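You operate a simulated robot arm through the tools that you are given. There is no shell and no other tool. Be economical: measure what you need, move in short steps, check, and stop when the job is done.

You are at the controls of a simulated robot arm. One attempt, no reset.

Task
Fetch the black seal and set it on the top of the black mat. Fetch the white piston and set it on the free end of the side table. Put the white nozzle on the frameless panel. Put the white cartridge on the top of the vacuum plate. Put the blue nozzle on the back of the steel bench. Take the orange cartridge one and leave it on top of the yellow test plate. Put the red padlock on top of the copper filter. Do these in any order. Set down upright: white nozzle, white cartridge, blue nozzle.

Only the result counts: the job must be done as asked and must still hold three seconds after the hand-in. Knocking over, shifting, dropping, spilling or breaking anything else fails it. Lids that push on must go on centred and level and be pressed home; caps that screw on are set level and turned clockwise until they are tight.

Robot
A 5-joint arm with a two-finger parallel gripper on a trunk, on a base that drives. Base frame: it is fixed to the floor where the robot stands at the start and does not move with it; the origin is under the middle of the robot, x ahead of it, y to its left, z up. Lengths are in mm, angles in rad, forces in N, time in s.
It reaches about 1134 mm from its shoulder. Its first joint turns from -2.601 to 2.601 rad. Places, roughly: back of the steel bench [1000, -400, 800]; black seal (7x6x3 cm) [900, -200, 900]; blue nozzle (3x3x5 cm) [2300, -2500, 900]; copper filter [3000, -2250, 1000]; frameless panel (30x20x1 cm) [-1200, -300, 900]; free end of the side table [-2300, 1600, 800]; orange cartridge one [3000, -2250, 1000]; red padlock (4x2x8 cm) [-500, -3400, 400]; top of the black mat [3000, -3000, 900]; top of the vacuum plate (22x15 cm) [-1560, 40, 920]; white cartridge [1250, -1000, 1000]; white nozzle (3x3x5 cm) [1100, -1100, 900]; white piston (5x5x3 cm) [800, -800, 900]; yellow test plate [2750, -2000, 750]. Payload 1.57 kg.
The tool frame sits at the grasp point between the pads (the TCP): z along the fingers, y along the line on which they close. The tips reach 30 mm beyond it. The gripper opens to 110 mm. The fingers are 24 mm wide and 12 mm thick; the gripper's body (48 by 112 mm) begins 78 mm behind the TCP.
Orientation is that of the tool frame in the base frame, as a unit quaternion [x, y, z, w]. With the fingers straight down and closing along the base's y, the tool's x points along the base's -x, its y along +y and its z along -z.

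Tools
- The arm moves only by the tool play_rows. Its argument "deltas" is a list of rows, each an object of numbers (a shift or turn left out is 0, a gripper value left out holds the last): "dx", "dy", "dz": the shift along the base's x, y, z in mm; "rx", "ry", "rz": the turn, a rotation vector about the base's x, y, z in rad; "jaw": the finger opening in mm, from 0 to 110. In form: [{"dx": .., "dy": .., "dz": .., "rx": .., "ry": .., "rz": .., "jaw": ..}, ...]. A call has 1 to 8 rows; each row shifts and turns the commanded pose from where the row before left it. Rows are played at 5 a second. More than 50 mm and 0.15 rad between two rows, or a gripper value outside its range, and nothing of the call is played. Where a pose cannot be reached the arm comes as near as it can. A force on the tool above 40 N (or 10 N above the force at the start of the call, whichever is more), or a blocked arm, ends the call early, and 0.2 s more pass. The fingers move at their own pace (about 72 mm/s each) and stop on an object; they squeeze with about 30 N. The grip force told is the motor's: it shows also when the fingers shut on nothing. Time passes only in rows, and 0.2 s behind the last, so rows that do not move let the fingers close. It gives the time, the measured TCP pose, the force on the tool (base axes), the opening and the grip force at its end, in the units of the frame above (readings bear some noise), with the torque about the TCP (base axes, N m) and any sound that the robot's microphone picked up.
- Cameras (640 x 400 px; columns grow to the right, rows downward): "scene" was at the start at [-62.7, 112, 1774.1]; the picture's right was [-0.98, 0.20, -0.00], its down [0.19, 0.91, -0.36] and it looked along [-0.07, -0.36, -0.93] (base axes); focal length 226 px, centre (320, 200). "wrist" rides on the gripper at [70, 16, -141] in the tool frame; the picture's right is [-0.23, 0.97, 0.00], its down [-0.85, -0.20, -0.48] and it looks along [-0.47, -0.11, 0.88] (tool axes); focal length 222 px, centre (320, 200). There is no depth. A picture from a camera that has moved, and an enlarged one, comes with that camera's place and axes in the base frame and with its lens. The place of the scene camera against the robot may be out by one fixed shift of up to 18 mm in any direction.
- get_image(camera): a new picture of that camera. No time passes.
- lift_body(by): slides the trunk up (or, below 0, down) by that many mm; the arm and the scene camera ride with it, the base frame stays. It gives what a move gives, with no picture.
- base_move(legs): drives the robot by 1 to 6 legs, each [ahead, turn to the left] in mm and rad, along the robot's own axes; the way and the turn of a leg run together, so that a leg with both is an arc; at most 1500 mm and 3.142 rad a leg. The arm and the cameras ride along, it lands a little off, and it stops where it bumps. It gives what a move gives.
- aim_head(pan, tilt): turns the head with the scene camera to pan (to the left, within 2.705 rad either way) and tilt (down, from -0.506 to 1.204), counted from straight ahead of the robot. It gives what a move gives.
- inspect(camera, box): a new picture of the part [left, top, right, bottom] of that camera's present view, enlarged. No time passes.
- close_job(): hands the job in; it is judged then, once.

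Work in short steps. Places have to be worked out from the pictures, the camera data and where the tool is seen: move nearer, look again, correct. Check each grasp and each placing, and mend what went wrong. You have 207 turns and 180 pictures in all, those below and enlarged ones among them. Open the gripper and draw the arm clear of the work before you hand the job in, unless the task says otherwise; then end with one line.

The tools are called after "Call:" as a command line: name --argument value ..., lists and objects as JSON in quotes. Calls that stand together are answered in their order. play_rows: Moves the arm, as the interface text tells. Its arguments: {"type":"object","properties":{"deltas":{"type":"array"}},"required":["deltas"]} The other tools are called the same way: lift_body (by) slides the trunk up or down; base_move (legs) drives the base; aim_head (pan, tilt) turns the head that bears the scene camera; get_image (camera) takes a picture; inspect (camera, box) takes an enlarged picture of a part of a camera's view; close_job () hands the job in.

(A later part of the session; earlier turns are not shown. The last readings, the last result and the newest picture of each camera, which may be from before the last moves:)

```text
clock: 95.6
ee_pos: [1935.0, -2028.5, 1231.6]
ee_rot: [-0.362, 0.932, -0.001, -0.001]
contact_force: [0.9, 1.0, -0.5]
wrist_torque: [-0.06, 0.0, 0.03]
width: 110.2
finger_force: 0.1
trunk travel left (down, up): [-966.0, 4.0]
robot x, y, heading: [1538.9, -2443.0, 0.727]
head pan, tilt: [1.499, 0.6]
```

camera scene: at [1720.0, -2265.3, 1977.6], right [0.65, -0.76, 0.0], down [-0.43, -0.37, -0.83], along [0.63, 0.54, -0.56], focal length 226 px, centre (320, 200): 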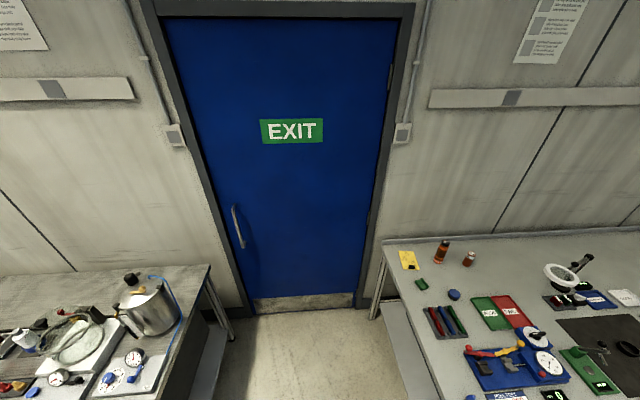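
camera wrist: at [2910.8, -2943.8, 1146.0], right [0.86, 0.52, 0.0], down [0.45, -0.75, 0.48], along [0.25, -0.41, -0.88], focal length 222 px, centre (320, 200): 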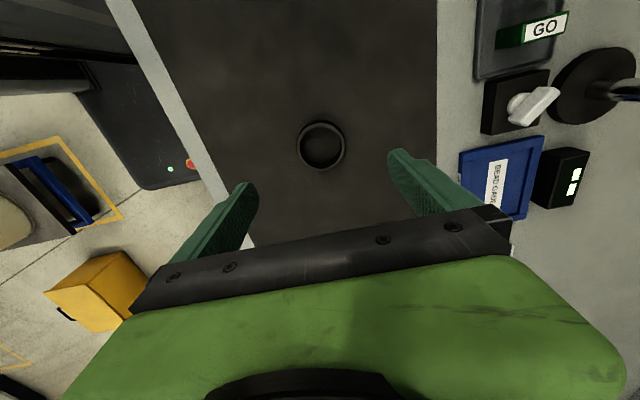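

Call:
play_rows --deltas '[{"dx": 30, "dy": 31}, {"dx": 29, "dy": -38}, {"dx": 29, "dy": -38}, {"dx": 29, "dy": -38}, {"dx": 29, "dy": -38}, {"dx": 16, "dy": -45}, {"dx": 16, "dy": -45}, {"dx": 16, "dy": -45}]'

Call:
play_rows --deltas '[{"dx": 13, "dy": -46}, {"dx": 2, "dy": -48}, {"dx": 2, "dy": -48}, {"dx": 2, "dy": -48}, {"dx": -12, "dy": -46}, {"dx": -12, "dy": -46}, {"dx": -12, "dy": -46}, {"dx": -12, "dy": -46}]'

Call:
base_move --legs '[[740, 0]]'

Call:
aim_head --pan -1.2 --tilt 0.8

Call:
get_image --camera "scene"

Call:
get_image --camera "wrist"

```text
clock: 97.4
ee_pos: [2131.5, -2291.8, 1233.0]
ee_rot: [-0.362, 0.932, 0.0, -0.001]
contact_force: [-0.7, -0.8, 0.4]
wrist_torque: [-0.01, 0.04, 0.0]
width: 109.8
finger_force: 0.0
trunk travel left (down, up): [-966.0, 4.0]
robot x, y, heading: [1537.2, -2440.8, 0.73]
head pan, tilt: [1.499, 0.6]
```

```text
clock: 99.2
ee_pos: [2102.4, -2664.4, 1232.9]
ee_rot: [-0.363, 0.932, -0.001, 0.0]
contact_force: [-0.2, -0.3, -0.3]
wrist_torque: [0.02, -0.01, 0.01]
width: 109.9
finger_force: 0.1
trunk travel left (down, up): [-966.0, 4.0]
robot x, y, heading: [1540.8, -2448.2, 0.724]
head pan, tilt: [1.499, 0.6]
```

```text
clock: 103.2
ee_pos: [2653.2, -2181.1, 1233.6]
ee_rot: [-0.359, 0.933, 0.0, -0.002]
contact_force: [0.6, -0.6, 0.4]
wrist_torque: [-0.01, -0.02, -0.02]
width: 110.0
finger_force: 0.0
trunk travel left (down, up): [-966.0, 4.0]
robot x, y, heading: [2088.4, -1954.8, 0.716]
head pan, tilt: [1.499, 0.6]
```

```text
clock: 105.6
ee_pos: [2652.2, -2182.3, 1234.1]
ee_rot: [-0.359, 0.933, 0.0, -0.001]
contact_force: [-0.4, 0.4, 0.1]
wrist_torque: [-0.02, -0.02, -0.01]
width: 110.0
finger_force: 0.0
trunk travel left (down, up): [-966.0, 4.0]
robot x, y, heading: [2092.2, -1955.9, 0.719]
head pan, tilt: [-1.201, 0.799]
```

```text
144 pictures are left
camera scene: at [2008.3, -1894.1, 1960.8], right [-0.46, -0.89, 0.0], down [-0.64, 0.33, -0.7], along [0.62, -0.32, -0.72], focal length 226 px, centre (320, 200)
```

scene: 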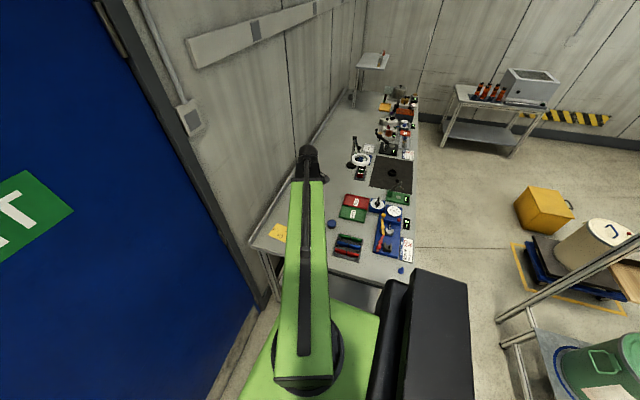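

```text
143 pictures are left
camera wrist: at [2591.2, -2216.0, 1374.3], right [-0.48, 0.87, 0.0], down [0.77, 0.43, 0.48], along [0.42, 0.23, -0.88], focal length 222 px, centre (320, 200)
```

wrist: 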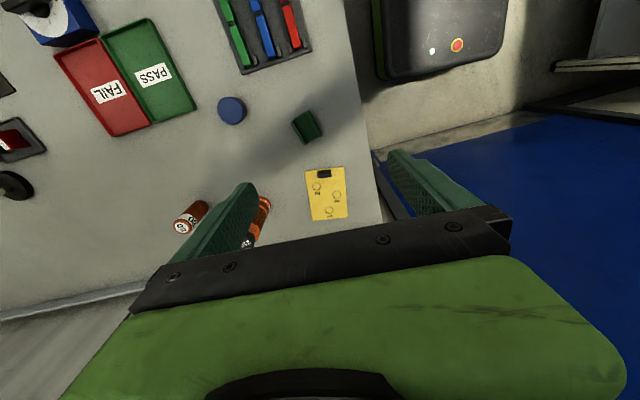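

The plate is at about (2815,-2068). I move over the amber bottle to locate it precisely.

Call:
play_rows --deltas '[{"dx": 49, "dy": -5}, {"dx": 49, "dy": -5}, {"dx": 49, "dy": -5}, {"dx": 49, "dy": -6}, {"dx": 40, "dy": -6}, {}]'

Call:
get_image --camera "wrist"

Call:
inspect --camera "scene" --box '[240, 120, 400, 220]'

```text
clock: 107.0
ee_pos: [2888.6, -2206.7, 1232.7]
ee_rot: [-0.359, 0.933, 0.0, -0.001]
contact_force: [0.3, -0.9, -0.3]
wrist_torque: [0.02, -0.04, -0.02]
width: 110.0
finger_force: 0.0
trunk travel left (down, up): [-966.0, 4.0]
robot x, y, heading: [2088.1, -1955.4, 0.717]
head pan, tilt: [-1.201, 0.799]
```

```text
142 pictures are left
camera wrist: at [2826.5, -2242.6, 1374.7], right [-0.48, 0.88, 0.0], down [0.77, 0.43, 0.48], along [0.42, 0.23, -0.88], focal length 222 px, centre (320, 200)
```

wrist: 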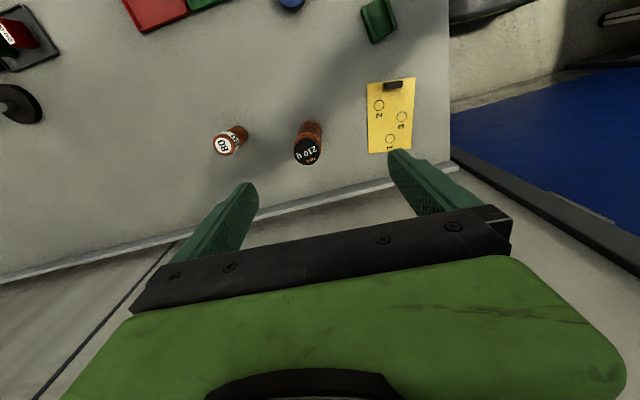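

```text
4.00 times, centred on (320, 170) of scene
camera zoom: at [2007.4, -1893.9, 1960.7], right [-0.46, -0.89, 0.0], down [-0.63, 0.33, -0.7], along [0.62, -0.32, -0.72], focal length 903 px, centre (320, 320)
```

zoom: 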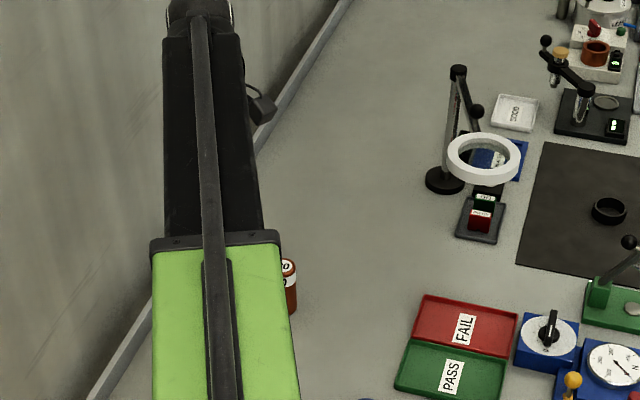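

Bottle axis at about (2920,-2216), top near 1040, height ~185. I centre over it and lower to TCP ≈ 990.

Call:
play_rows --deltas '[{"dx": 31, "dy": -9}, {}]'

Call:
lift_body --by -140

Call:
get_image --camera "wrist"

```text
clock: 107.6
ee_pos: [2919.2, -2214.3, 1234.3]
ee_rot: [-0.359, 0.933, 0.0, -0.001]
contact_force: [0.4, 0.1, 0.9]
wrist_torque: [-0.02, -0.01, -0.02]
width: 110.3
finger_force: 0.0
trunk travel left (down, up): [-966.0, 4.0]
robot x, y, heading: [2088.7, -1955.1, 0.719]
head pan, tilt: [-1.201, 0.799]
```

```text
clock: 109.3
ee_pos: [2919.3, -2215.8, 1092.7]
ee_rot: [-0.359, 0.934, 0.0, -0.001]
contact_force: [-1.2, -1.4, -0.4]
wrist_torque: [0.01, -0.01, 0.0]
width: 110.2
finger_force: 0.1
trunk travel left (down, up): [-826.0, 144.0]
robot x, y, heading: [2086.8, -1955.9, 0.713]
head pan, tilt: [-1.201, 0.799]
```

```text
140 pictures are left
camera wrist: at [2858.1, -2251.7, 1234.4], right [-0.48, 0.87, 0.0], down [0.77, 0.43, 0.48], along [0.42, 0.23, -0.88], focal length 222 px, centre (320, 200)
```

wrist: 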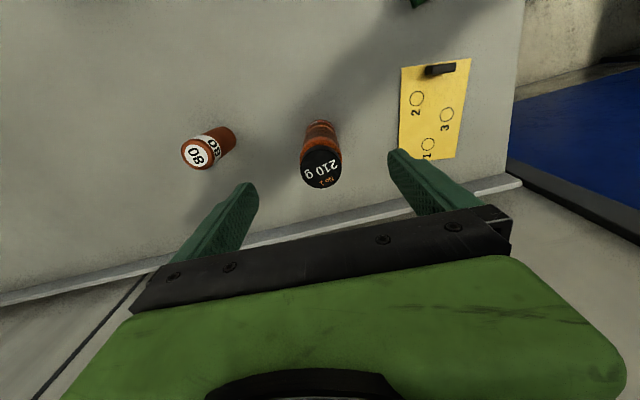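

The cap reads "No.1 210 g" – confirmed. Lower 105 mm.

Call:
lift_body --by -102

Call:
get_image --camera "wrist"

```text
clock: 110.6
ee_pos: [2920.0, -2216.2, 991.9]
ee_rot: [-0.359, 0.933, -0.001, 0.0]
contact_force: [0.8, 0.4, 0.5]
wrist_torque: [0.0, 0.03, -0.04]
width: 109.8
finger_force: 0.0
trunk travel left (down, up): [-724.0, 246.0]
robot x, y, heading: [2085.6, -1961.8, 0.71]
head pan, tilt: [-1.201, 0.799]
```

```text
139 pictures are left
camera wrist: at [2858.1, -2251.6, 1132.4], right [-0.48, 0.87, 0.0], down [0.77, 0.43, 0.48], along [0.42, 0.23, -0.88], focal length 222 px, centre (320, 200)
```

wrist: 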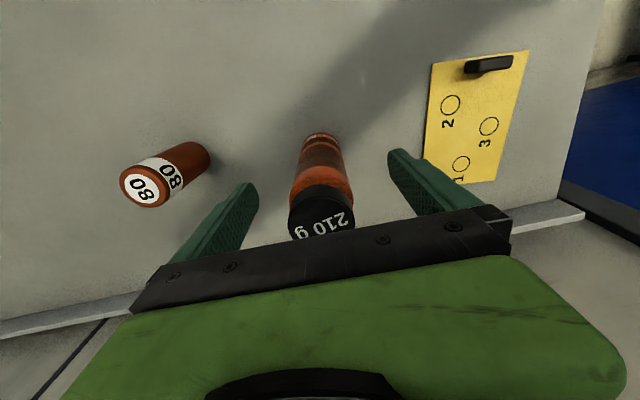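

Close on the bottle.

Call:
play_rows --deltas '[{"jaw": 20}, {}, {}, {}, {}, {}]'

Call:
lift_body --by 40

Call:
get_image --camera "wrist"

```text
clock: 112.0
ee_pos: [2919.7, -2216.6, 991.5]
ee_rot: [-0.359, 0.933, -0.001, -0.001]
contact_force: [1.1, -1.4, 1.9]
wrist_torque: [-0.02, -0.1, -0.03]
width: 48.9
finger_force: 30.3
trunk travel left (down, up): [-724.0, 246.0]
robot x, y, heading: [2086.6, -1957.7, 0.718]
head pan, tilt: [-1.201, 0.799]
```

```text
clock: 112.8
ee_pos: [2919.8, -2216.1, 1031.2]
ee_rot: [-0.359, 0.933, 0.0, -0.002]
contact_force: [0.6, -0.5, -3.2]
wrist_torque: [-0.03, 0.0, -0.02]
width: 49.2
finger_force: 30.2
trunk travel left (down, up): [-764.0, 206.0]
robot x, y, heading: [2088.1, -1957.1, 0.721]
head pan, tilt: [-1.201, 0.799]
```

```text
138 pictures are left
camera wrist: at [2858.4, -2251.8, 1172.1], right [-0.48, 0.87, 0.0], down [0.77, 0.43, 0.48], along [0.42, 0.23, -0.88], focal length 222 px, centre (320, 200)
```

wrist: 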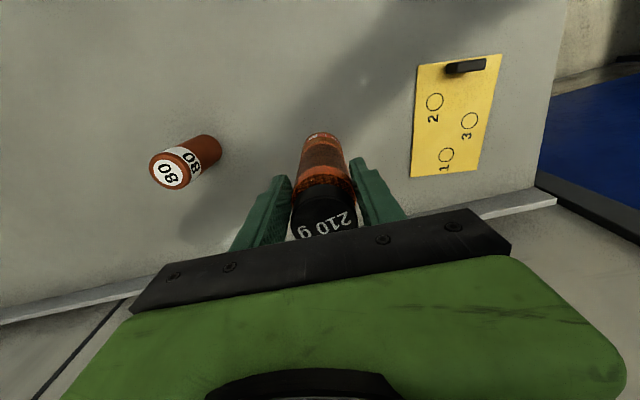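

Bottle held. Plate centre computes to about (2820,-2073) with the black block at its front edge. I move the bottle to (2832,-2060).

Call:
play_rows --deltas '[{"dx": -22, "dy": 39}, {"dx": -22, "dy": 39}, {"dx": -22, "dy": 39}, {"dx": -22, "dy": 39}, {}]'

Call:
get_image --camera "wrist"

Call:
get_image --camera "scene"

```text
clock: 114.0
ee_pos: [2831.6, -2059.9, 1031.7]
ee_rot: [-0.359, 0.933, 0.0, -0.002]
contact_force: [-0.3, 0.5, -2.1]
wrist_torque: [-0.03, 0.03, 0.0]
width: 49.0
finger_force: 29.9
trunk travel left (down, up): [-764.0, 206.0]
robot x, y, heading: [2090.3, -1956.5, 0.716]
head pan, tilt: [-1.201, 0.799]
```

```text
137 pictures are left
camera wrist: at [2770.3, -2095.1, 1172.1], right [-0.48, 0.87, 0.0], down [0.77, 0.43, 0.48], along [0.42, 0.23, -0.88], focal length 222 px, centre (320, 200)
```

wrist: 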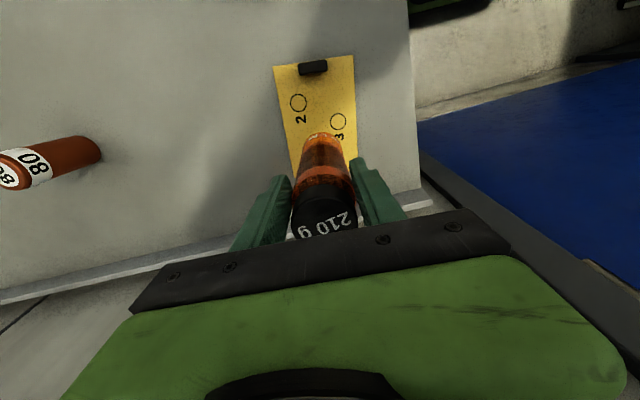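

```text
136 pictures are left
camera scene: at [2008.7, -1894.2, 1758.8], right [-0.46, -0.89, 0.0], down [-0.64, 0.33, -0.7], along [0.62, -0.32, -0.72], focal length 226 px, centre (320, 200)
```

scene: 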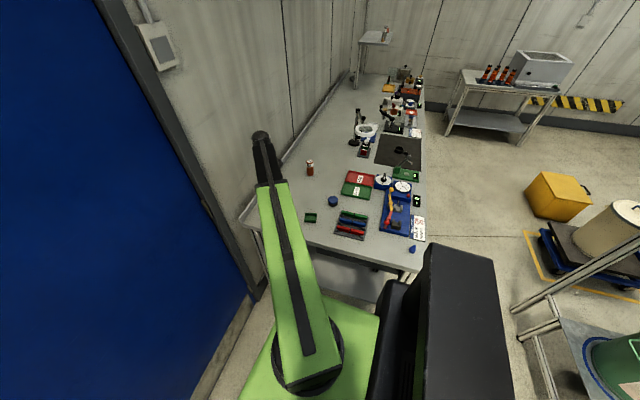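

Alignment good. Lower in steps until contact.

Call:
lift_body --by -34

Call:
lift_body --by -3

```text
clock: 114.8
ee_pos: [2832.0, -2059.7, 996.7]
ee_rot: [-0.359, 0.933, -0.001, -0.001]
contact_force: [-0.7, 0.2, -2.5]
wrist_torque: [-0.02, 0.02, -0.01]
width: 49.3
finger_force: 30.4
trunk travel left (down, up): [-730.0, 240.0]
robot x, y, heading: [2088.0, -1959.8, 0.719]
head pan, tilt: [-1.201, 0.799]
```

```text
clock: 115.3
ee_pos: [2832.5, -2059.0, 994.6]
ee_rot: [-0.359, 0.933, -0.001, -0.001]
contact_force: [3.8, -1.0, 14.2]
wrist_torque: [0.04, -0.56, -0.03]
width: 49.2
finger_force: 29.8
trunk travel left (down, up): [-727.0, 243.0]
robot x, y, heading: [2089.5, -1955.4, 0.714]
head pan, tilt: [-1.201, 0.799]
```

Contact with the plate (14 N). Release and raise.

Call:
lift_body --by 1

Call:
play_rows --deltas '[{"jaw": 70}, {"jaw": 110}, {}, {}]'

Call:
lift_body --by 238

Call:
get_image --camera "wrist"

```text
clock: 115.8
ee_pos: [2830.8, -2060.1, 994.0]
ee_rot: [-0.358, 0.934, 0.0, -0.001]
contact_force: [2.0, -0.6, 2.7]
wrist_torque: [0.04, -0.2, -0.01]
width: 49.3
finger_force: 29.9
trunk travel left (down, up): [-728.0, 242.0]
robot x, y, heading: [2084.9, -1959.9, 0.713]
head pan, tilt: [-1.201, 0.799]
```

```text
clock: 116.8
ee_pos: [2832.3, -2059.8, 996.0]
ee_rot: [-0.359, 0.933, 0.0, -0.002]
contact_force: [0.0, -0.4, 0.6]
wrist_torque: [0.01, 0.0, 0.03]
width: 109.9
finger_force: 0.1
trunk travel left (down, up): [-728.0, 242.0]
robot x, y, heading: [2088.4, -1956.7, 0.718]
head pan, tilt: [-1.201, 0.799]
```

```text
clock: 119.3
ee_pos: [2830.9, -2059.4, 1232.7]
ee_rot: [-0.359, 0.933, -0.001, 0.0]
contact_force: [-0.6, 0.6, -0.4]
wrist_torque: [-0.01, 0.0, -0.02]
width: 110.0
finger_force: 0.1
trunk travel left (down, up): [-966.0, 4.0]
robot x, y, heading: [2091.3, -1956.7, 0.719]
head pan, tilt: [-1.201, 0.799]
```

```text
135 pictures are left
camera wrist: at [2770.1, -2095.3, 1374.3], right [-0.48, 0.87, 0.0], down [0.77, 0.43, 0.48], along [0.42, 0.23, -0.88], focal length 222 px, centre (320, 200)
```

wrist: 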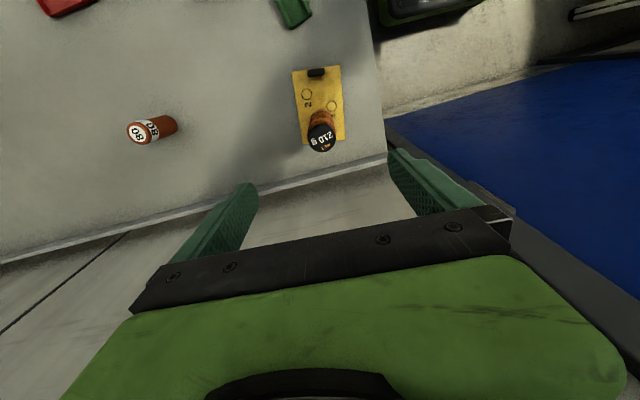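

Cartridge stands on the plate. Next the blue nozzle near (2303,-2514); swing the arm there.

Call:
play_rows --deltas '[{"dx": -27.7, "dy": -37}, {"dx": -27.7, "dy": -37}, {"dx": -27.7, "dy": -37}, {"dx": -27.7, "dy": -37}, {"dx": -27.7, "dy": -37}, {"dx": -27.7, "dy": -37}, {"dx": -27.7, "dy": -37}, {"dx": -27.7, "dy": -37}]'

Call:
play_rows --deltas '[{"dx": -43.7, "dy": -22.4}, {"dx": -43.7, "dy": -22.4}, {"dx": -43.7, "dy": -22.4}, {"dx": -43.7, "dy": -22.4}, {"dx": -43.7, "dy": -22.4}, {"dx": -43.7, "dy": -22.4}, {"dx": -43.7, "dy": -22.4}, {}]'

Call:
get_image --camera "wrist"

```text
clock: 121.1
ee_pos: [2607.8, -2357.1, 1232.9]
ee_rot: [-0.359, 0.933, -0.001, 0.0]
contact_force: [0.2, -0.3, -0.5]
wrist_torque: [0.0, -0.02, 0.01]
width: 109.8
finger_force: 0.0
trunk travel left (down, up): [-966.0, 4.0]
robot x, y, heading: [2092.5, -1954.8, 0.717]
head pan, tilt: [-1.201, 0.799]
```

```text
clock: 122.9
ee_pos: [2301.4, -2511.1, 1232.4]
ee_rot: [-0.36, 0.933, -0.001, -0.001]
contact_force: [-0.5, 0.4, 0.7]
wrist_torque: [0.01, 0.01, 0.02]
width: 109.9
finger_force: 0.1
out of reach, approached as far as the arm can: row 1, 5
trunk travel left (down, up): [-966.0, 4.0]
robot x, y, heading: [2089.6, -1957.7, 0.721]
head pan, tilt: [-1.201, 0.799]
```

```text
134 pictures are left
camera wrist: at [2240.3, -2547.4, 1374.3], right [-0.49, 0.87, 0.0], down [0.77, 0.43, 0.48], along [0.42, 0.23, -0.88], focal length 222 px, centre (320, 200)
```

wrist: 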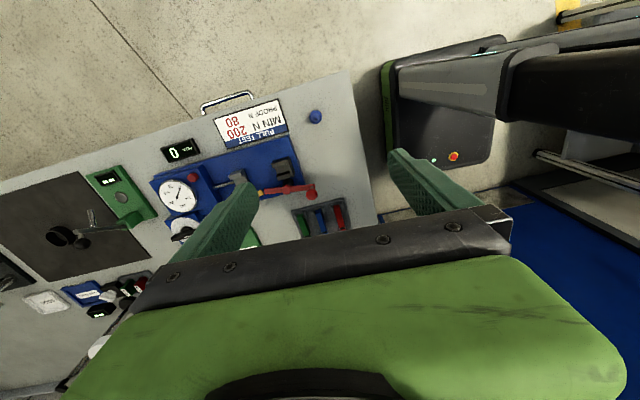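

Nozzle at ~(2305,-2522). Align, pre-close to 66 mm, lower to view.

Call:
play_rows --deltas '[{"dx": 4, "dy": -11, "jaw": 66}, {}, {}]'

Call:
lift_body --by -250

Call:
get_image --camera "wrist"

```text
clock: 123.7
ee_pos: [2306.5, -2522.4, 1232.7]
ee_rot: [-0.359, 0.933, 0.0, -0.001]
contact_force: [-0.1, 0.5, 0.1]
wrist_torque: [-0.01, 0.02, 0.01]
width: 65.9
finger_force: 0.0
trunk travel left (down, up): [-966.0, 4.0]
robot x, y, heading: [2088.4, -1955.3, 0.718]
head pan, tilt: [-1.201, 0.799]
```

```text
clock: 126.3
ee_pos: [2306.9, -2522.7, 983.9]
ee_rot: [-0.36, 0.933, 0.0, 0.0]
contact_force: [-0.8, -1.0, 0.6]
wrist_torque: [0.04, 0.01, -0.03]
width: 66.3
finger_force: 0.0
trunk travel left (down, up): [-716.0, 254.0]
robot x, y, heading: [2086.6, -1958.6, 0.713]
head pan, tilt: [-1.201, 0.799]
```

```text
133 pictures are left
camera wrist: at [2245.0, -2558.6, 1124.2], right [-0.48, 0.87, 0.0], down [0.77, 0.43, 0.48], along [0.42, 0.23, -0.88], focal length 222 px, centre (320, 200)
```

wrist: 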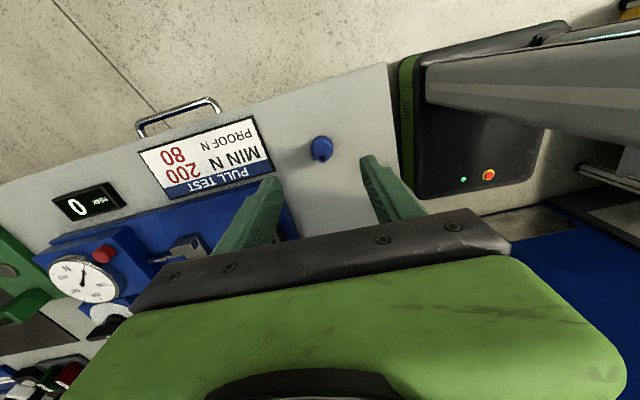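

Centred. Lower 94 and grip.

Call:
lift_body --by -94

Call:
get_image --camera "wrist"

```text
clock: 127.6
ee_pos: [2307.3, -2522.8, 889.2]
ee_rot: [-0.36, 0.933, -0.001, -0.001]
contact_force: [-0.3, 0.3, 0.2]
wrist_torque: [0.01, -0.03, -0.03]
width: 65.9
finger_force: 0.0
trunk travel left (down, up): [-622.0, 348.0]
robot x, y, heading: [2090.5, -1953.1, 0.719]
head pan, tilt: [-1.201, 0.799]
```

```text
132 pictures are left
camera wrist: at [2245.0, -2558.5, 1030.2], right [-0.48, 0.87, 0.0], down [0.77, 0.43, 0.48], along [0.42, 0.23, -0.88], focal length 222 px, centre (320, 200)
```

wrist: 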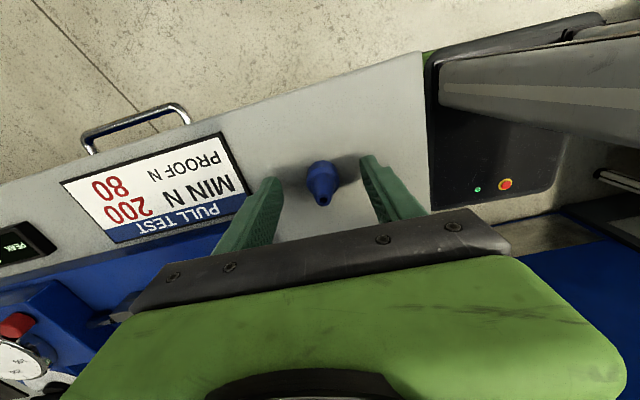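

Call:
lift_body --by -4

Call:
play_rows --deltas '[{"jaw": 10}, {}, {}, {}, {}]'

Call:
get_image --camera "wrist"

```text
clock: 128.1
ee_pos: [2306.6, -2522.3, 885.6]
ee_rot: [-0.359, 0.933, -0.001, 0.0]
contact_force: [0.4, 0.4, 0.6]
wrist_torque: [-0.02, 0.0, 0.02]
width: 66.1
finger_force: 0.1
trunk travel left (down, up): [-618.0, 352.0]
robot x, y, heading: [2091.7, -1956.3, 0.722]
head pan, tilt: [-1.201, 0.799]
```

```text
clock: 129.3
ee_pos: [2306.6, -2523.9, 885.5]
ee_rot: [-0.359, 0.933, 0.0, -0.001]
contact_force: [0.4, 0.1, -0.1]
wrist_torque: [-0.01, -0.06, 0.01]
width: 23.5
finger_force: 30.2
trunk travel left (down, up): [-618.0, 352.0]
robot x, y, heading: [2090.9, -1960.5, 0.716]
head pan, tilt: [-1.201, 0.799]
```

```text
131 pictures are left
camera wrist: at [2245.0, -2558.6, 1026.2], right [-0.48, 0.87, 0.0], down [0.77, 0.43, 0.48], along [0.42, 0.23, -0.88], focal length 222 px, centre (320, 200)
```

wrist: 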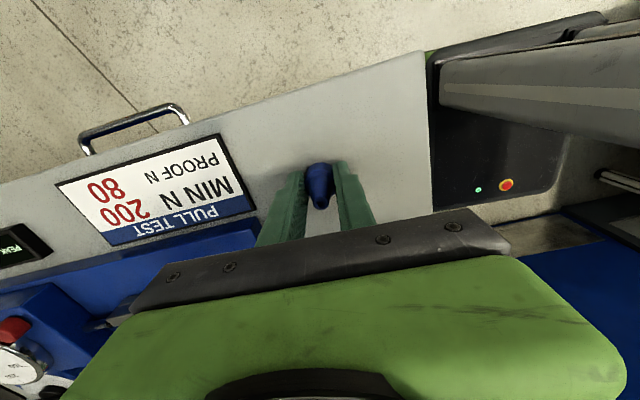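

Nozzle gripped (23.5 mm). Raise and swing the arm so that I can back out of the gap.

Call:
lift_body --by 348

Call:
play_rows --deltas '[{"dx": 47, "dy": 10}, {"dx": 45, "dy": 18}, {"dx": 44, "dy": 20}, {"dx": 42, "dy": 24}, {"dx": 38, "dy": 30}, {"dx": 34, "dy": 34}, {"dx": 32, "dy": 37}, {"dx": 28, "dy": 40}]'

Call:
get_image --camera "wrist"

Call:
base_move --legs '[[-740, 0]]'

```text
clock: 132.7
ee_pos: [2306.3, -2522.1, 1233.5]
ee_rot: [-0.359, 0.933, -0.001, -0.001]
contact_force: [0.8, 0.5, 0.1]
wrist_torque: [-0.02, 0.01, 0.0]
width: 23.8
finger_force: 30.0
trunk travel left (down, up): [-966.0, 4.0]
robot x, y, heading: [2088.7, -1953.8, 0.72]
head pan, tilt: [-1.201, 0.799]
```

```text
clock: 134.5
ee_pos: [2614.7, -2309.6, 1232.9]
ee_rot: [-0.359, 0.933, -0.001, -0.002]
contact_force: [0.0, 1.0, 0.3]
wrist_torque: [-0.03, -0.01, -0.01]
width: 23.4
finger_force: 30.9
trunk travel left (down, up): [-966.0, 4.0]
robot x, y, heading: [2090.3, -1956.6, 0.724]
head pan, tilt: [-1.201, 0.799]
```

```text
130 pictures are left
camera wrist: at [2552.4, -2344.7, 1374.4], right [-0.48, 0.88, 0.0], down [0.77, 0.43, 0.48], along [0.42, 0.23, -0.88], focal length 222 px, centre (320, 200)
```

wrist: 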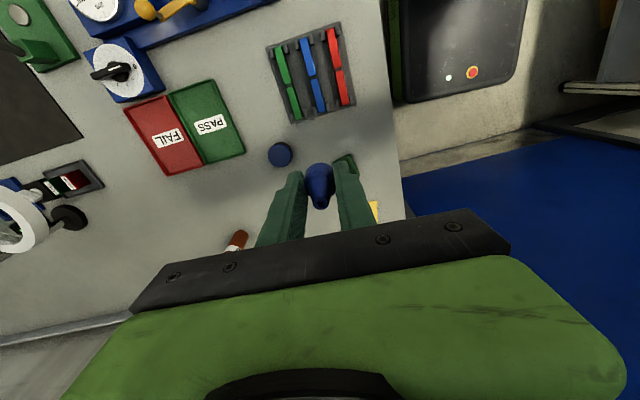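

```text
clock: 138.5
ee_pos: [2080.3, -2783.3, 1234.6]
ee_rot: [-0.371, 0.928, -0.001, 0.0]
contact_force: [-0.4, 0.7, -0.3]
wrist_torque: [0.0, 0.0, 0.03]
width: 23.5
finger_force: 30.1
trunk travel left (down, up): [-966.0, 4.0]
robot x, y, heading: [1548.5, -2439.2, 0.746]
head pan, tilt: [-1.201, 0.799]
```

Call:
play_rows --deltas '[{"dx": 20, "dy": 44}, {"dx": 20, "dy": 44}, {"dx": 20, "dy": 44}, {"dx": 20, "dy": 44}, {"dx": 5, "dy": 48}, {"dx": 5, "dy": 48}, {"dx": 5, "dy": 48}, {"dx": 5, "dy": 48}]'

Call:
play_rows --deltas '[{"dx": -9, "dy": 47}, {"dx": -9, "dy": 47}, {"dx": -9, "dy": 47}, {"dx": -9, "dy": 47}, {"dx": -23, "dy": 42}, {"dx": -23, "dy": 42}, {"dx": -23, "dy": 42}, {"dx": -23, "dy": 42}]'

Call:
base_move --legs '[[0, -1.555], [-1160, 0], [-1160, 0]]'

```text
clock: 140.3
ee_pos: [2179.5, -2413.7, 1232.8]
ee_rot: [-0.371, 0.929, -0.001, -0.002]
contact_force: [0.4, -0.4, -0.2]
wrist_torque: [-0.02, -0.03, -0.01]
width: 23.6
finger_force: 29.2
trunk travel left (down, up): [-966.0, 4.0]
robot x, y, heading: [1549.0, -2443.3, 0.745]
head pan, tilt: [-1.201, 0.799]
```

```text
clock: 142.1
ee_pos: [2051.0, -2055.7, 1232.7]
ee_rot: [-0.371, 0.929, -0.001, -0.001]
contact_force: [-0.1, -0.2, 0.1]
wrist_torque: [0.01, -0.01, 0.01]
width: 23.4
finger_force: 30.3
trunk travel left (down, up): [-966.0, 4.0]
robot x, y, heading: [1546.9, -2441.9, 0.751]
head pan, tilt: [-1.201, 0.799]
```

```text
clock: 157.1
ee_pos: [346.2, -1289.2, 1232.7]
ee_rot: [0.391, 0.92, 0.0, -0.001]
contact_force: [-0.2, 0.6, -0.4]
wrist_torque: [0.0, 0.01, -0.02]
width: 23.0
finger_force: 30.0
trunk travel left (down, up): [-966.0, 4.0]
robot x, y, heading: [-38.0, -784.7, -0.806]
head pan, tilt: [-1.201, 0.799]
```

Call:
base_move --legs '[[0, -0.46], [-970, 0], [0, 1.265]]'

Call:
aim_head --pan -0.3 --tilt 0.7

Call:
get_image --camera "scene"

```text
clock: 166.6
ee_pos: [304.2, 54.6, 1232.8]
ee_rot: [0.006, 1.0, 0.001, -0.001]
contact_force: [0.1, -0.9, -0.2]
wrist_torque: [0.05, 0.03, 0.02]
width: 23.0
finger_force: 30.6
trunk travel left (down, up): [-966.0, 4.0]
robot x, y, heading: [-328.0, 164.7, -0.023]
head pan, tilt: [-1.201, 0.799]
```

```text
clock: 167.8
ee_pos: [303.0, 56.1, 1232.4]
ee_rot: [0.005, 1.0, 0.0, -0.002]
contact_force: [-0.5, -0.1, 0.1]
wrist_torque: [-0.02, 0.01, 0.0]
width: 23.6
finger_force: 29.9
trunk travel left (down, up): [-966.0, 4.0]
robot x, y, heading: [-327.0, 165.1, -0.021]
head pan, tilt: [-0.3, 0.7]
```

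```text
129 pictures are left
camera scene: at [-293.3, 309.6, 1968.9], right [-0.32, -0.95, 0.0], down [-0.61, 0.2, -0.76], along [0.73, -0.24, -0.64], focal length 226 px, centre (320, 200)
```

scene: 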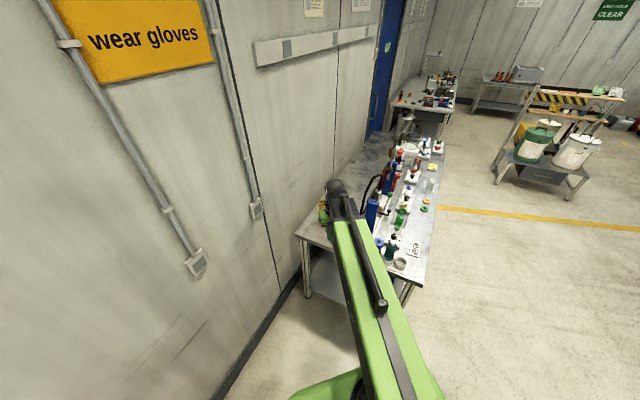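

Forward 480 mm, then extend over the bench's back area.

Call:
base_move --legs '[[480, 0]]'

Call:
play_rows --deltas '[{"dx": 30, "dy": -35}, {"dx": 30, "dy": -35}, {"dx": 30, "dy": -35}, {"dx": 30, "dy": -35}, {"dx": 25, "dy": -40}, {"dx": 15, "dy": -45}, {"dx": 15, "dy": -45}, {"dx": 10, "dy": -45}]'

Call:
get_image --camera "wrist"

Call:
get_image --camera "scene"

```text
clock: 170.6
ee_pos: [780.8, 51.5, 1233.0]
ee_rot: [0.002, 1.0, 0.001, -0.001]
contact_force: [0.1, -0.5, 0.1]
wrist_torque: [0.0, 0.03, 0.0]
width: 23.3
finger_force: 30.5
trunk travel left (down, up): [-966.0, 4.0]
robot x, y, heading: [149.9, 157.4, -0.013]
head pan, tilt: [-0.3, 0.7]
```

```text
clock: 172.4
ee_pos: [965.6, -263.9, 1233.6]
ee_rot: [0.001, 1.0, 0.0, -0.002]
contact_force: [-0.8, -0.7, -0.2]
wrist_torque: [0.02, 0.02, -0.03]
width: 23.5
finger_force: 30.3
trunk travel left (down, up): [-966.0, 4.0]
robot x, y, heading: [152.2, 157.2, -0.009]
head pan, tilt: [-0.3, 0.7]
```

```text
128 pictures are left
camera wrist: at [897.2, -248.7, 1374.0], right [0.23, 0.97, 0.0], down [0.86, -0.2, 0.48], along [0.46, -0.11, -0.88], focal length 222 px, centre (320, 200)
```

wrist: 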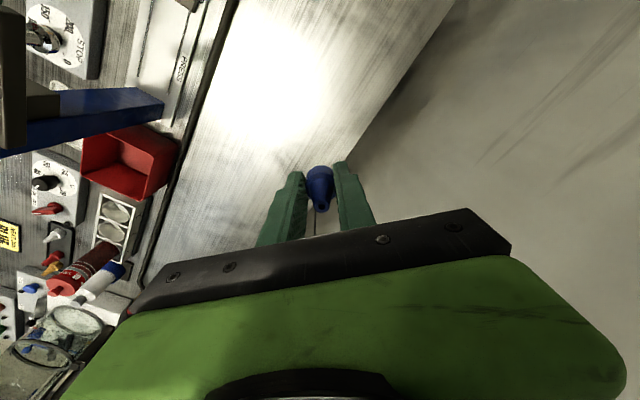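

```text
127 pictures are left
camera scene: at [182.8, 299.7, 1969.1], right [-0.31, -0.95, 0.0], down [-0.61, 0.2, -0.76], along [0.73, -0.23, -0.64], focal length 226 px, centre (320, 200)
```

scene: 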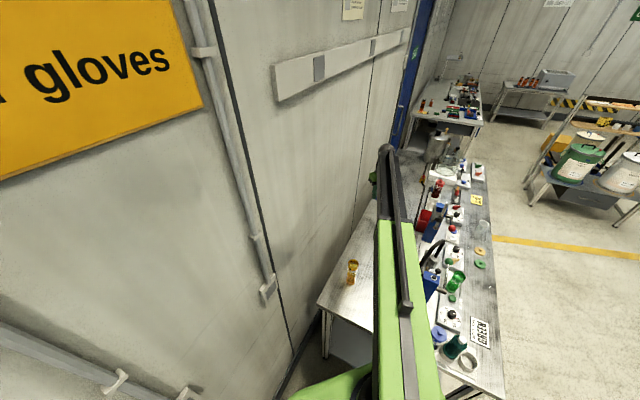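

Bench back area under the hand is free; shift toward (980,-364) and lower.

Call:
play_rows --deltas '[{"dx": 7, "dy": -49}, {"dx": 7, "dy": -49}, {}]'

Call:
lift_body --by -270

Call:
get_image --camera "wrist"

```text
clock: 173.2
ee_pos: [948.2, -340.6, 1232.5]
ee_rot: [0.001, 1.0, -0.001, 0.0]
contact_force: [0.0, -1.0, 0.0]
wrist_torque: [0.03, 0.04, -0.01]
width: 23.3
finger_force: 29.9
out of reach, approached as far as the arm can: row 1, 2
trunk travel left (down, up): [-966.0, 4.0]
robot x, y, heading: [150.3, 155.6, -0.006]
head pan, tilt: [-0.3, 0.7]
```

```text
clock: 176.0
ee_pos: [948.1, -340.2, 963.0]
ee_rot: [0.002, 1.0, -0.001, 0.0]
contact_force: [-0.2, 0.5, 0.4]
wrist_torque: [-0.01, 0.0, 0.03]
width: 23.3
finger_force: 30.4
trunk travel left (down, up): [-696.0, 274.0]
robot x, y, heading: [148.4, 154.5, -0.011]
head pan, tilt: [-0.3, 0.7]
```

```text
126 pictures are left
camera wrist: at [878.8, -325.1, 1104.2], right [0.23, 0.97, 0.0], down [0.85, -0.2, 0.48], along [0.47, -0.11, -0.88], focal length 222 px, centre (320, 200)
```

wrist: 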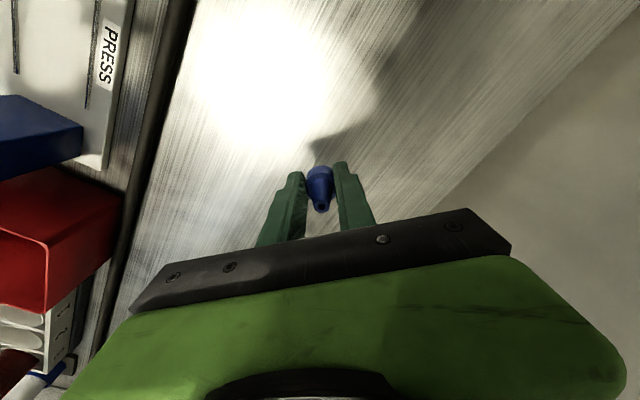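

The arm is at its reach limit at (948,-340), in the clear back strip – fine. Lower to contact.

Call:
lift_body --by -72

Call:
lift_body --by -4

Call:
get_image --camera "wrist"

```text
clock: 177.1
ee_pos: [948.9, -341.1, 890.9]
ee_rot: [0.001, 1.0, 0.0, 0.0]
contact_force: [-0.3, 0.0, 0.5]
wrist_torque: [0.0, 0.01, -0.02]
width: 23.4
finger_force: 30.0
trunk travel left (down, up): [-624.0, 346.0]
robot x, y, heading: [151.3, 152.3, -0.009]
head pan, tilt: [-0.3, 0.7]
```

```text
clock: 177.6
ee_pos: [947.4, -340.4, 887.0]
ee_rot: [0.001, 1.0, -0.001, 0.0]
contact_force: [-0.2, 0.1, 0.6]
wrist_torque: [0.04, 0.0, -0.01]
width: 23.3
finger_force: 29.5
trunk travel left (down, up): [-620.0, 350.0]
robot x, y, heading: [153.2, 157.7, -0.016]
head pan, tilt: [-0.3, 0.7]
```

```text
125 pictures are left
camera wrist: at [878.8, -325.1, 1028.1], right [0.23, 0.97, 0.0], down [0.85, -0.2, 0.48], along [0.47, -0.11, -0.88], focal length 222 px, centre (320, 200)
```

wrist: 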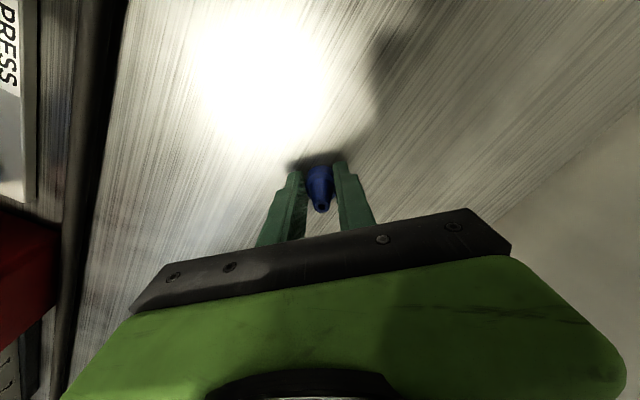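

Call:
lift_body --by -3

Call:
lift_body --by -2

```text
clock: 178.1
ee_pos: [947.3, -340.3, 885.3]
ee_rot: [0.002, 1.0, -0.001, 0.001]
contact_force: [4.3, -3.2, 10.0]
wrist_torque: [-0.07, -0.17, -0.06]
width: 23.3
finger_force: 30.4
trunk travel left (down, up): [-617.0, 353.0]
robot x, y, heading: [148.8, 156.2, -0.009]
head pan, tilt: [-0.3, 0.7]
```

```text
clock: 178.7
ee_pos: [947.3, -340.6, 883.5]
ee_rot: [0.002, 1.0, -0.003, 0.002]
contact_force: [6.6, -4.9, 23.2]
wrist_torque: [-0.13, -0.31, -0.05]
width: 23.3
finger_force: 29.6
trunk travel left (down, up): [-615.0, 355.0]
robot x, y, heading: [151.9, 157.1, -0.012]
head pan, tilt: [-0.3, 0.7]
```

Contact found at ~885.5. Ease up, open wide, and raise.

Call:
lift_body --by 2

Call:
play_rows --deltas '[{"jaw": 50}, {"jaw": 80}, {}, {}]'

Call:
lift_body --by 150

Call:
get_image --camera "wrist"

```text
clock: 179.2
ee_pos: [946.8, -339.8, 883.6]
ee_rot: [0.002, 1.0, -0.001, -0.001]
contact_force: [-0.5, -0.7, 0.3]
wrist_torque: [0.02, 0.03, 0.01]
width: 23.3
finger_force: 30.3
trunk travel left (down, up): [-617.0, 353.0]
robot x, y, heading: [152.0, 153.0, -0.011]
head pan, tilt: [-0.3, 0.7]
```

```text
clock: 180.2
ee_pos: [948.4, -341.8, 884.2]
ee_rot: [0.002, 1.0, -0.002, 0.0]
contact_force: [0.0, 0.5, -0.1]
wrist_torque: [0.0, 0.03, 0.01]
width: 80.0
finger_force: 0.0
trunk travel left (down, up): [-617.0, 353.0]
robot x, y, heading: [150.4, 152.5, -0.012]
head pan, tilt: [-0.3, 0.7]
```

```text
clock: 181.9
ee_pos: [947.2, -340.6, 1035.0]
ee_rot: [0.001, 1.0, -0.001, 0.0]
contact_force: [-0.1, -0.1, 0.3]
wrist_torque: [0.0, -0.03, 0.0]
width: 80.1
finger_force: 0.0
trunk travel left (down, up): [-767.0, 203.0]
robot x, y, heading: [152.6, 153.9, -0.008]
head pan, tilt: [-0.3, 0.7]
```

```text
124 pictures are left
camera wrist: at [878.9, -325.1, 1175.0], right [0.23, 0.97, 0.0], down [0.85, -0.2, 0.48], along [0.47, -0.11, -0.88], focal length 222 px, centre (320, 200)
```

wrist: 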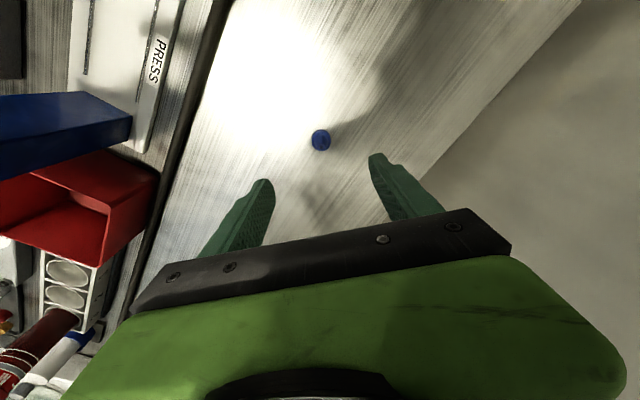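

Call:
inspect --camera "wrist" --box '[280, 115, 360, 165]'

Call:
inspect --camera "wrist" --box '[0, 240, 160, 340]'

```text
8.00 times, centred on (320, 140) of wrist
camera zoom: at [878.9, -325.1, 1175.0], right [0.23, 0.97, 0.0], down [0.85, -0.2, 0.48], along [0.47, -0.11, -0.88], focal length 1777 px, centre (320, 680)
```

zoom: 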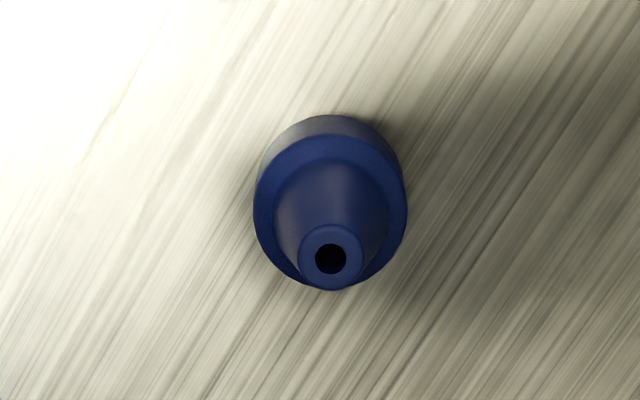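

```text
4.00 times, centred on (80, 290) of wrist
camera zoom: at [878.9, -325.1, 1175.0], right [0.23, 0.97, 0.0], down [0.85, -0.2, 0.48], along [0.47, -0.11, -0.88], focal length 888 px, centre (1280, -160)
```

zoom: 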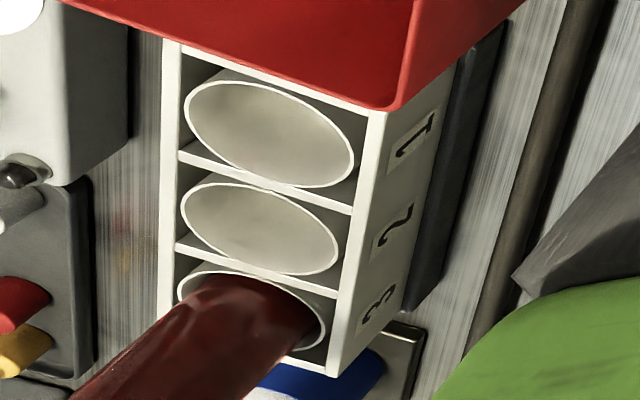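

Blue nozzle stands upright. Raise, retract, and back out toward the front of bench A.

Call:
lift_body --by 200

Call:
play_rows --deltas '[{"dx": -5, "dy": 48, "jaw": 110}, {"dx": -10, "dy": 48}, {"dx": -15, "dy": 45}, {"dx": -20, "dy": 45}, {"dx": -30, "dy": 38}, {"dx": -35, "dy": 35}, {"dx": -35, "dy": 35}, {"dx": -35, "dy": 30}]'

Call:
base_move --legs '[[-480, 0], [0, -1.265], [970, 0], [0, 0.46]]'

Call:
get_image --camera "scene"

```text
clock: 184.1
ee_pos: [947.4, -341.7, 1234.0]
ee_rot: [0.001, 1.0, -0.001, 0.0]
contact_force: [-1.1, -0.2, -0.5]
wrist_torque: [0.01, -0.02, -0.02]
width: 80.0
finger_force: 0.2
trunk travel left (down, up): [-967.0, 3.0]
robot x, y, heading: [150.1, 154.1, -0.011]
head pan, tilt: [-0.3, 0.7]
```

```text
clock: 185.9
ee_pos: [762.1, -15.8, 1235.4]
ee_rot: [0.002, 1.0, -0.001, 0.001]
contact_force: [-0.4, -0.3, 1.2]
wrist_torque: [0.01, 0.01, 0.01]
width: 110.0
finger_force: 0.1
trunk travel left (down, up): [-967.0, 3.0]
robot x, y, heading: [150.9, 154.5, -0.01]
head pan, tilt: [-0.3, 0.7]
```

```text
clock: 197.9
ee_pos: [275.3, -1331.6, 1234.6]
ee_rot: [0.388, 0.922, -0.002, 0.0]
contact_force: [1.1, -0.8, -0.1]
wrist_torque: [0.0, -0.01, -0.01]
width: 110.0
finger_force: 0.0
trunk travel left (down, up): [-967.0, 3.0]
robot x, y, heading: [-19.6, -764.2, -0.819]
head pan, tilt: [-0.3, 0.7]
```

```text
121 pictures are left
camera scene: at [106.0, -688.1, 1969.9], right [-0.9, -0.44, 0.0], down [-0.28, 0.58, -0.76], along [0.34, -0.69, -0.64], focal length 226 px, centre (320, 200)
```

scene: 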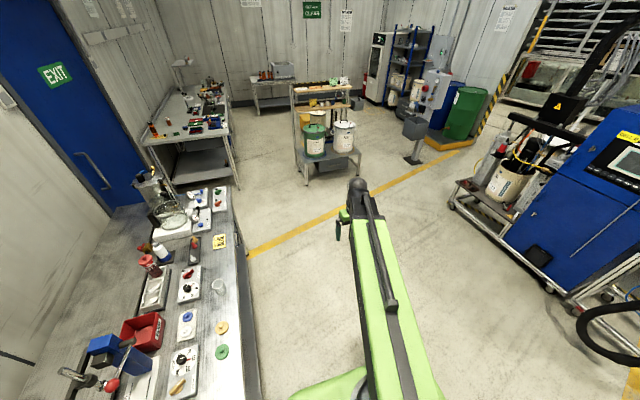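

Call:
inspect --camera "scene" --box '[110, 170, 270, 270]'

Call:
base_move --legs '[[800, 0]]'

Call:
aim_head --pan 1.5 --tilt 0.8

Call:
get_image --camera "scene"

```text
4.00 times, centred on (190, 220) of scene
camera zoom: at [106.0, -688.1, 1969.9], right [-0.9, -0.44, 0.0], down [-0.28, 0.58, -0.76], along [0.34, -0.69, -0.64], focal length 903 px, centre (840, 120)
```

zoom: 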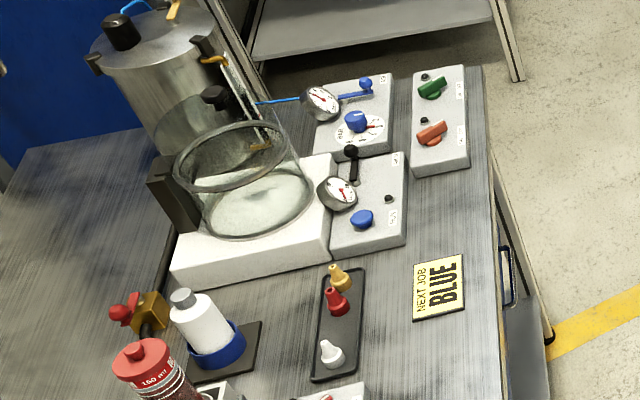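

```text
clock: 202.1
ee_pos: [803.6, -1904.4, 1233.6]
ee_rot: [0.391, 0.92, -0.001, 0.0]
contact_force: [0.0, 0.4, 0.0]
wrist_torque: [0.01, -0.01, -0.02]
width: 110.1
finger_force: 0.2
trunk travel left (down, up): [-967.0, 3.0]
robot x, y, heading: [511.5, -1330.5, -0.827]
head pan, tilt: [-0.3, 0.7]
```

```text
clock: 203.9
ee_pos: [803.9, -1904.8, 1234.4]
ee_rot: [0.391, 0.92, -0.001, 0.0]
contact_force: [-0.5, 1.1, -0.3]
wrist_torque: [-0.02, 0.01, -0.02]
width: 109.9
finger_force: 0.1
trunk travel left (down, up): [-967.0, 3.0]
robot x, y, heading: [511.6, -1335.0, -0.828]
head pan, tilt: [1.499, 0.799]
```

```text
119 pictures are left
camera scene: at [663.7, -1133.4, 1961.8], right [0.62, -0.78, 0.0], down [-0.56, -0.45, -0.7], along [0.54, 0.44, -0.72], focal length 226 px, centre (320, 200)
```

scene: 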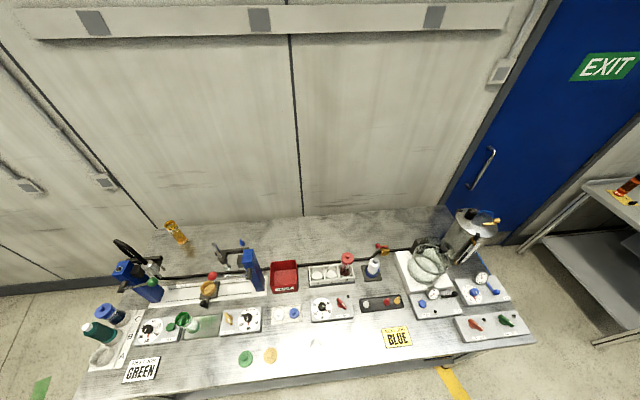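

Call:
inspect --camera "scene" --box '[205, 260, 333, 340]'

Call:
inspect --camera "scene" --box '[330, 240, 430, 320]'

Call:
inspect --camera "scene" --box '[90, 230, 270, 360]'

```text
5.00 times, centred on (269, 300) of scene
camera zoom: at [663.7, -1133.4, 1961.8], right [0.62, -0.78, 0.0], down [-0.56, -0.45, -0.7], along [0.54, 0.44, -0.72], focal length 1129 px, centre (575, -300)
```

zoom: 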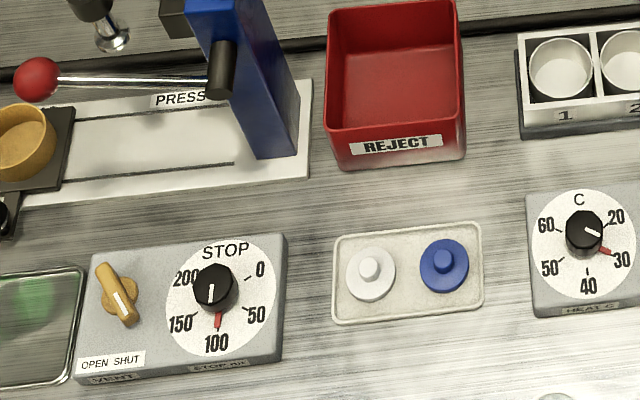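

```text
5.00 times, centred on (380, 280) of scene
camera zoom: at [663.7, -1133.4, 1961.8], right [0.62, -0.78, 0.0], down [-0.56, -0.45, -0.7], along [0.54, 0.44, -0.72], focal length 1129 px, centre (20, -200)
```

zoom: 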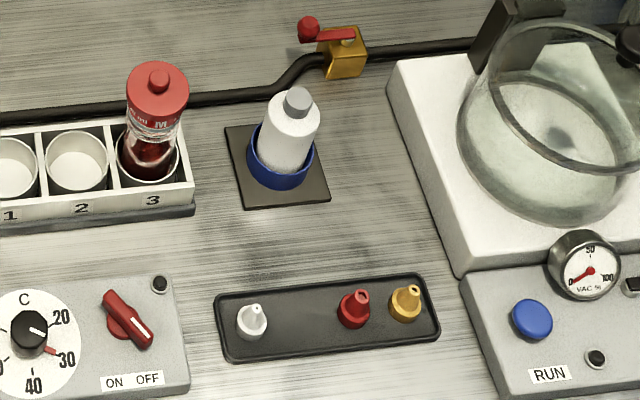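

```text
3.08 times, centred on (180, 295) of scene
camera zoom: at [663.7, -1133.4, 1961.8], right [0.62, -0.78, 0.0], down [-0.56, -0.45, -0.7], along [0.54, 0.44, -0.72], focal length 695 px, centre (751, -92)
```

zoom: 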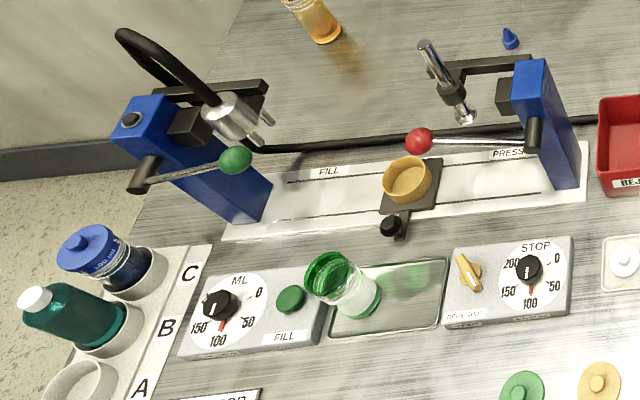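

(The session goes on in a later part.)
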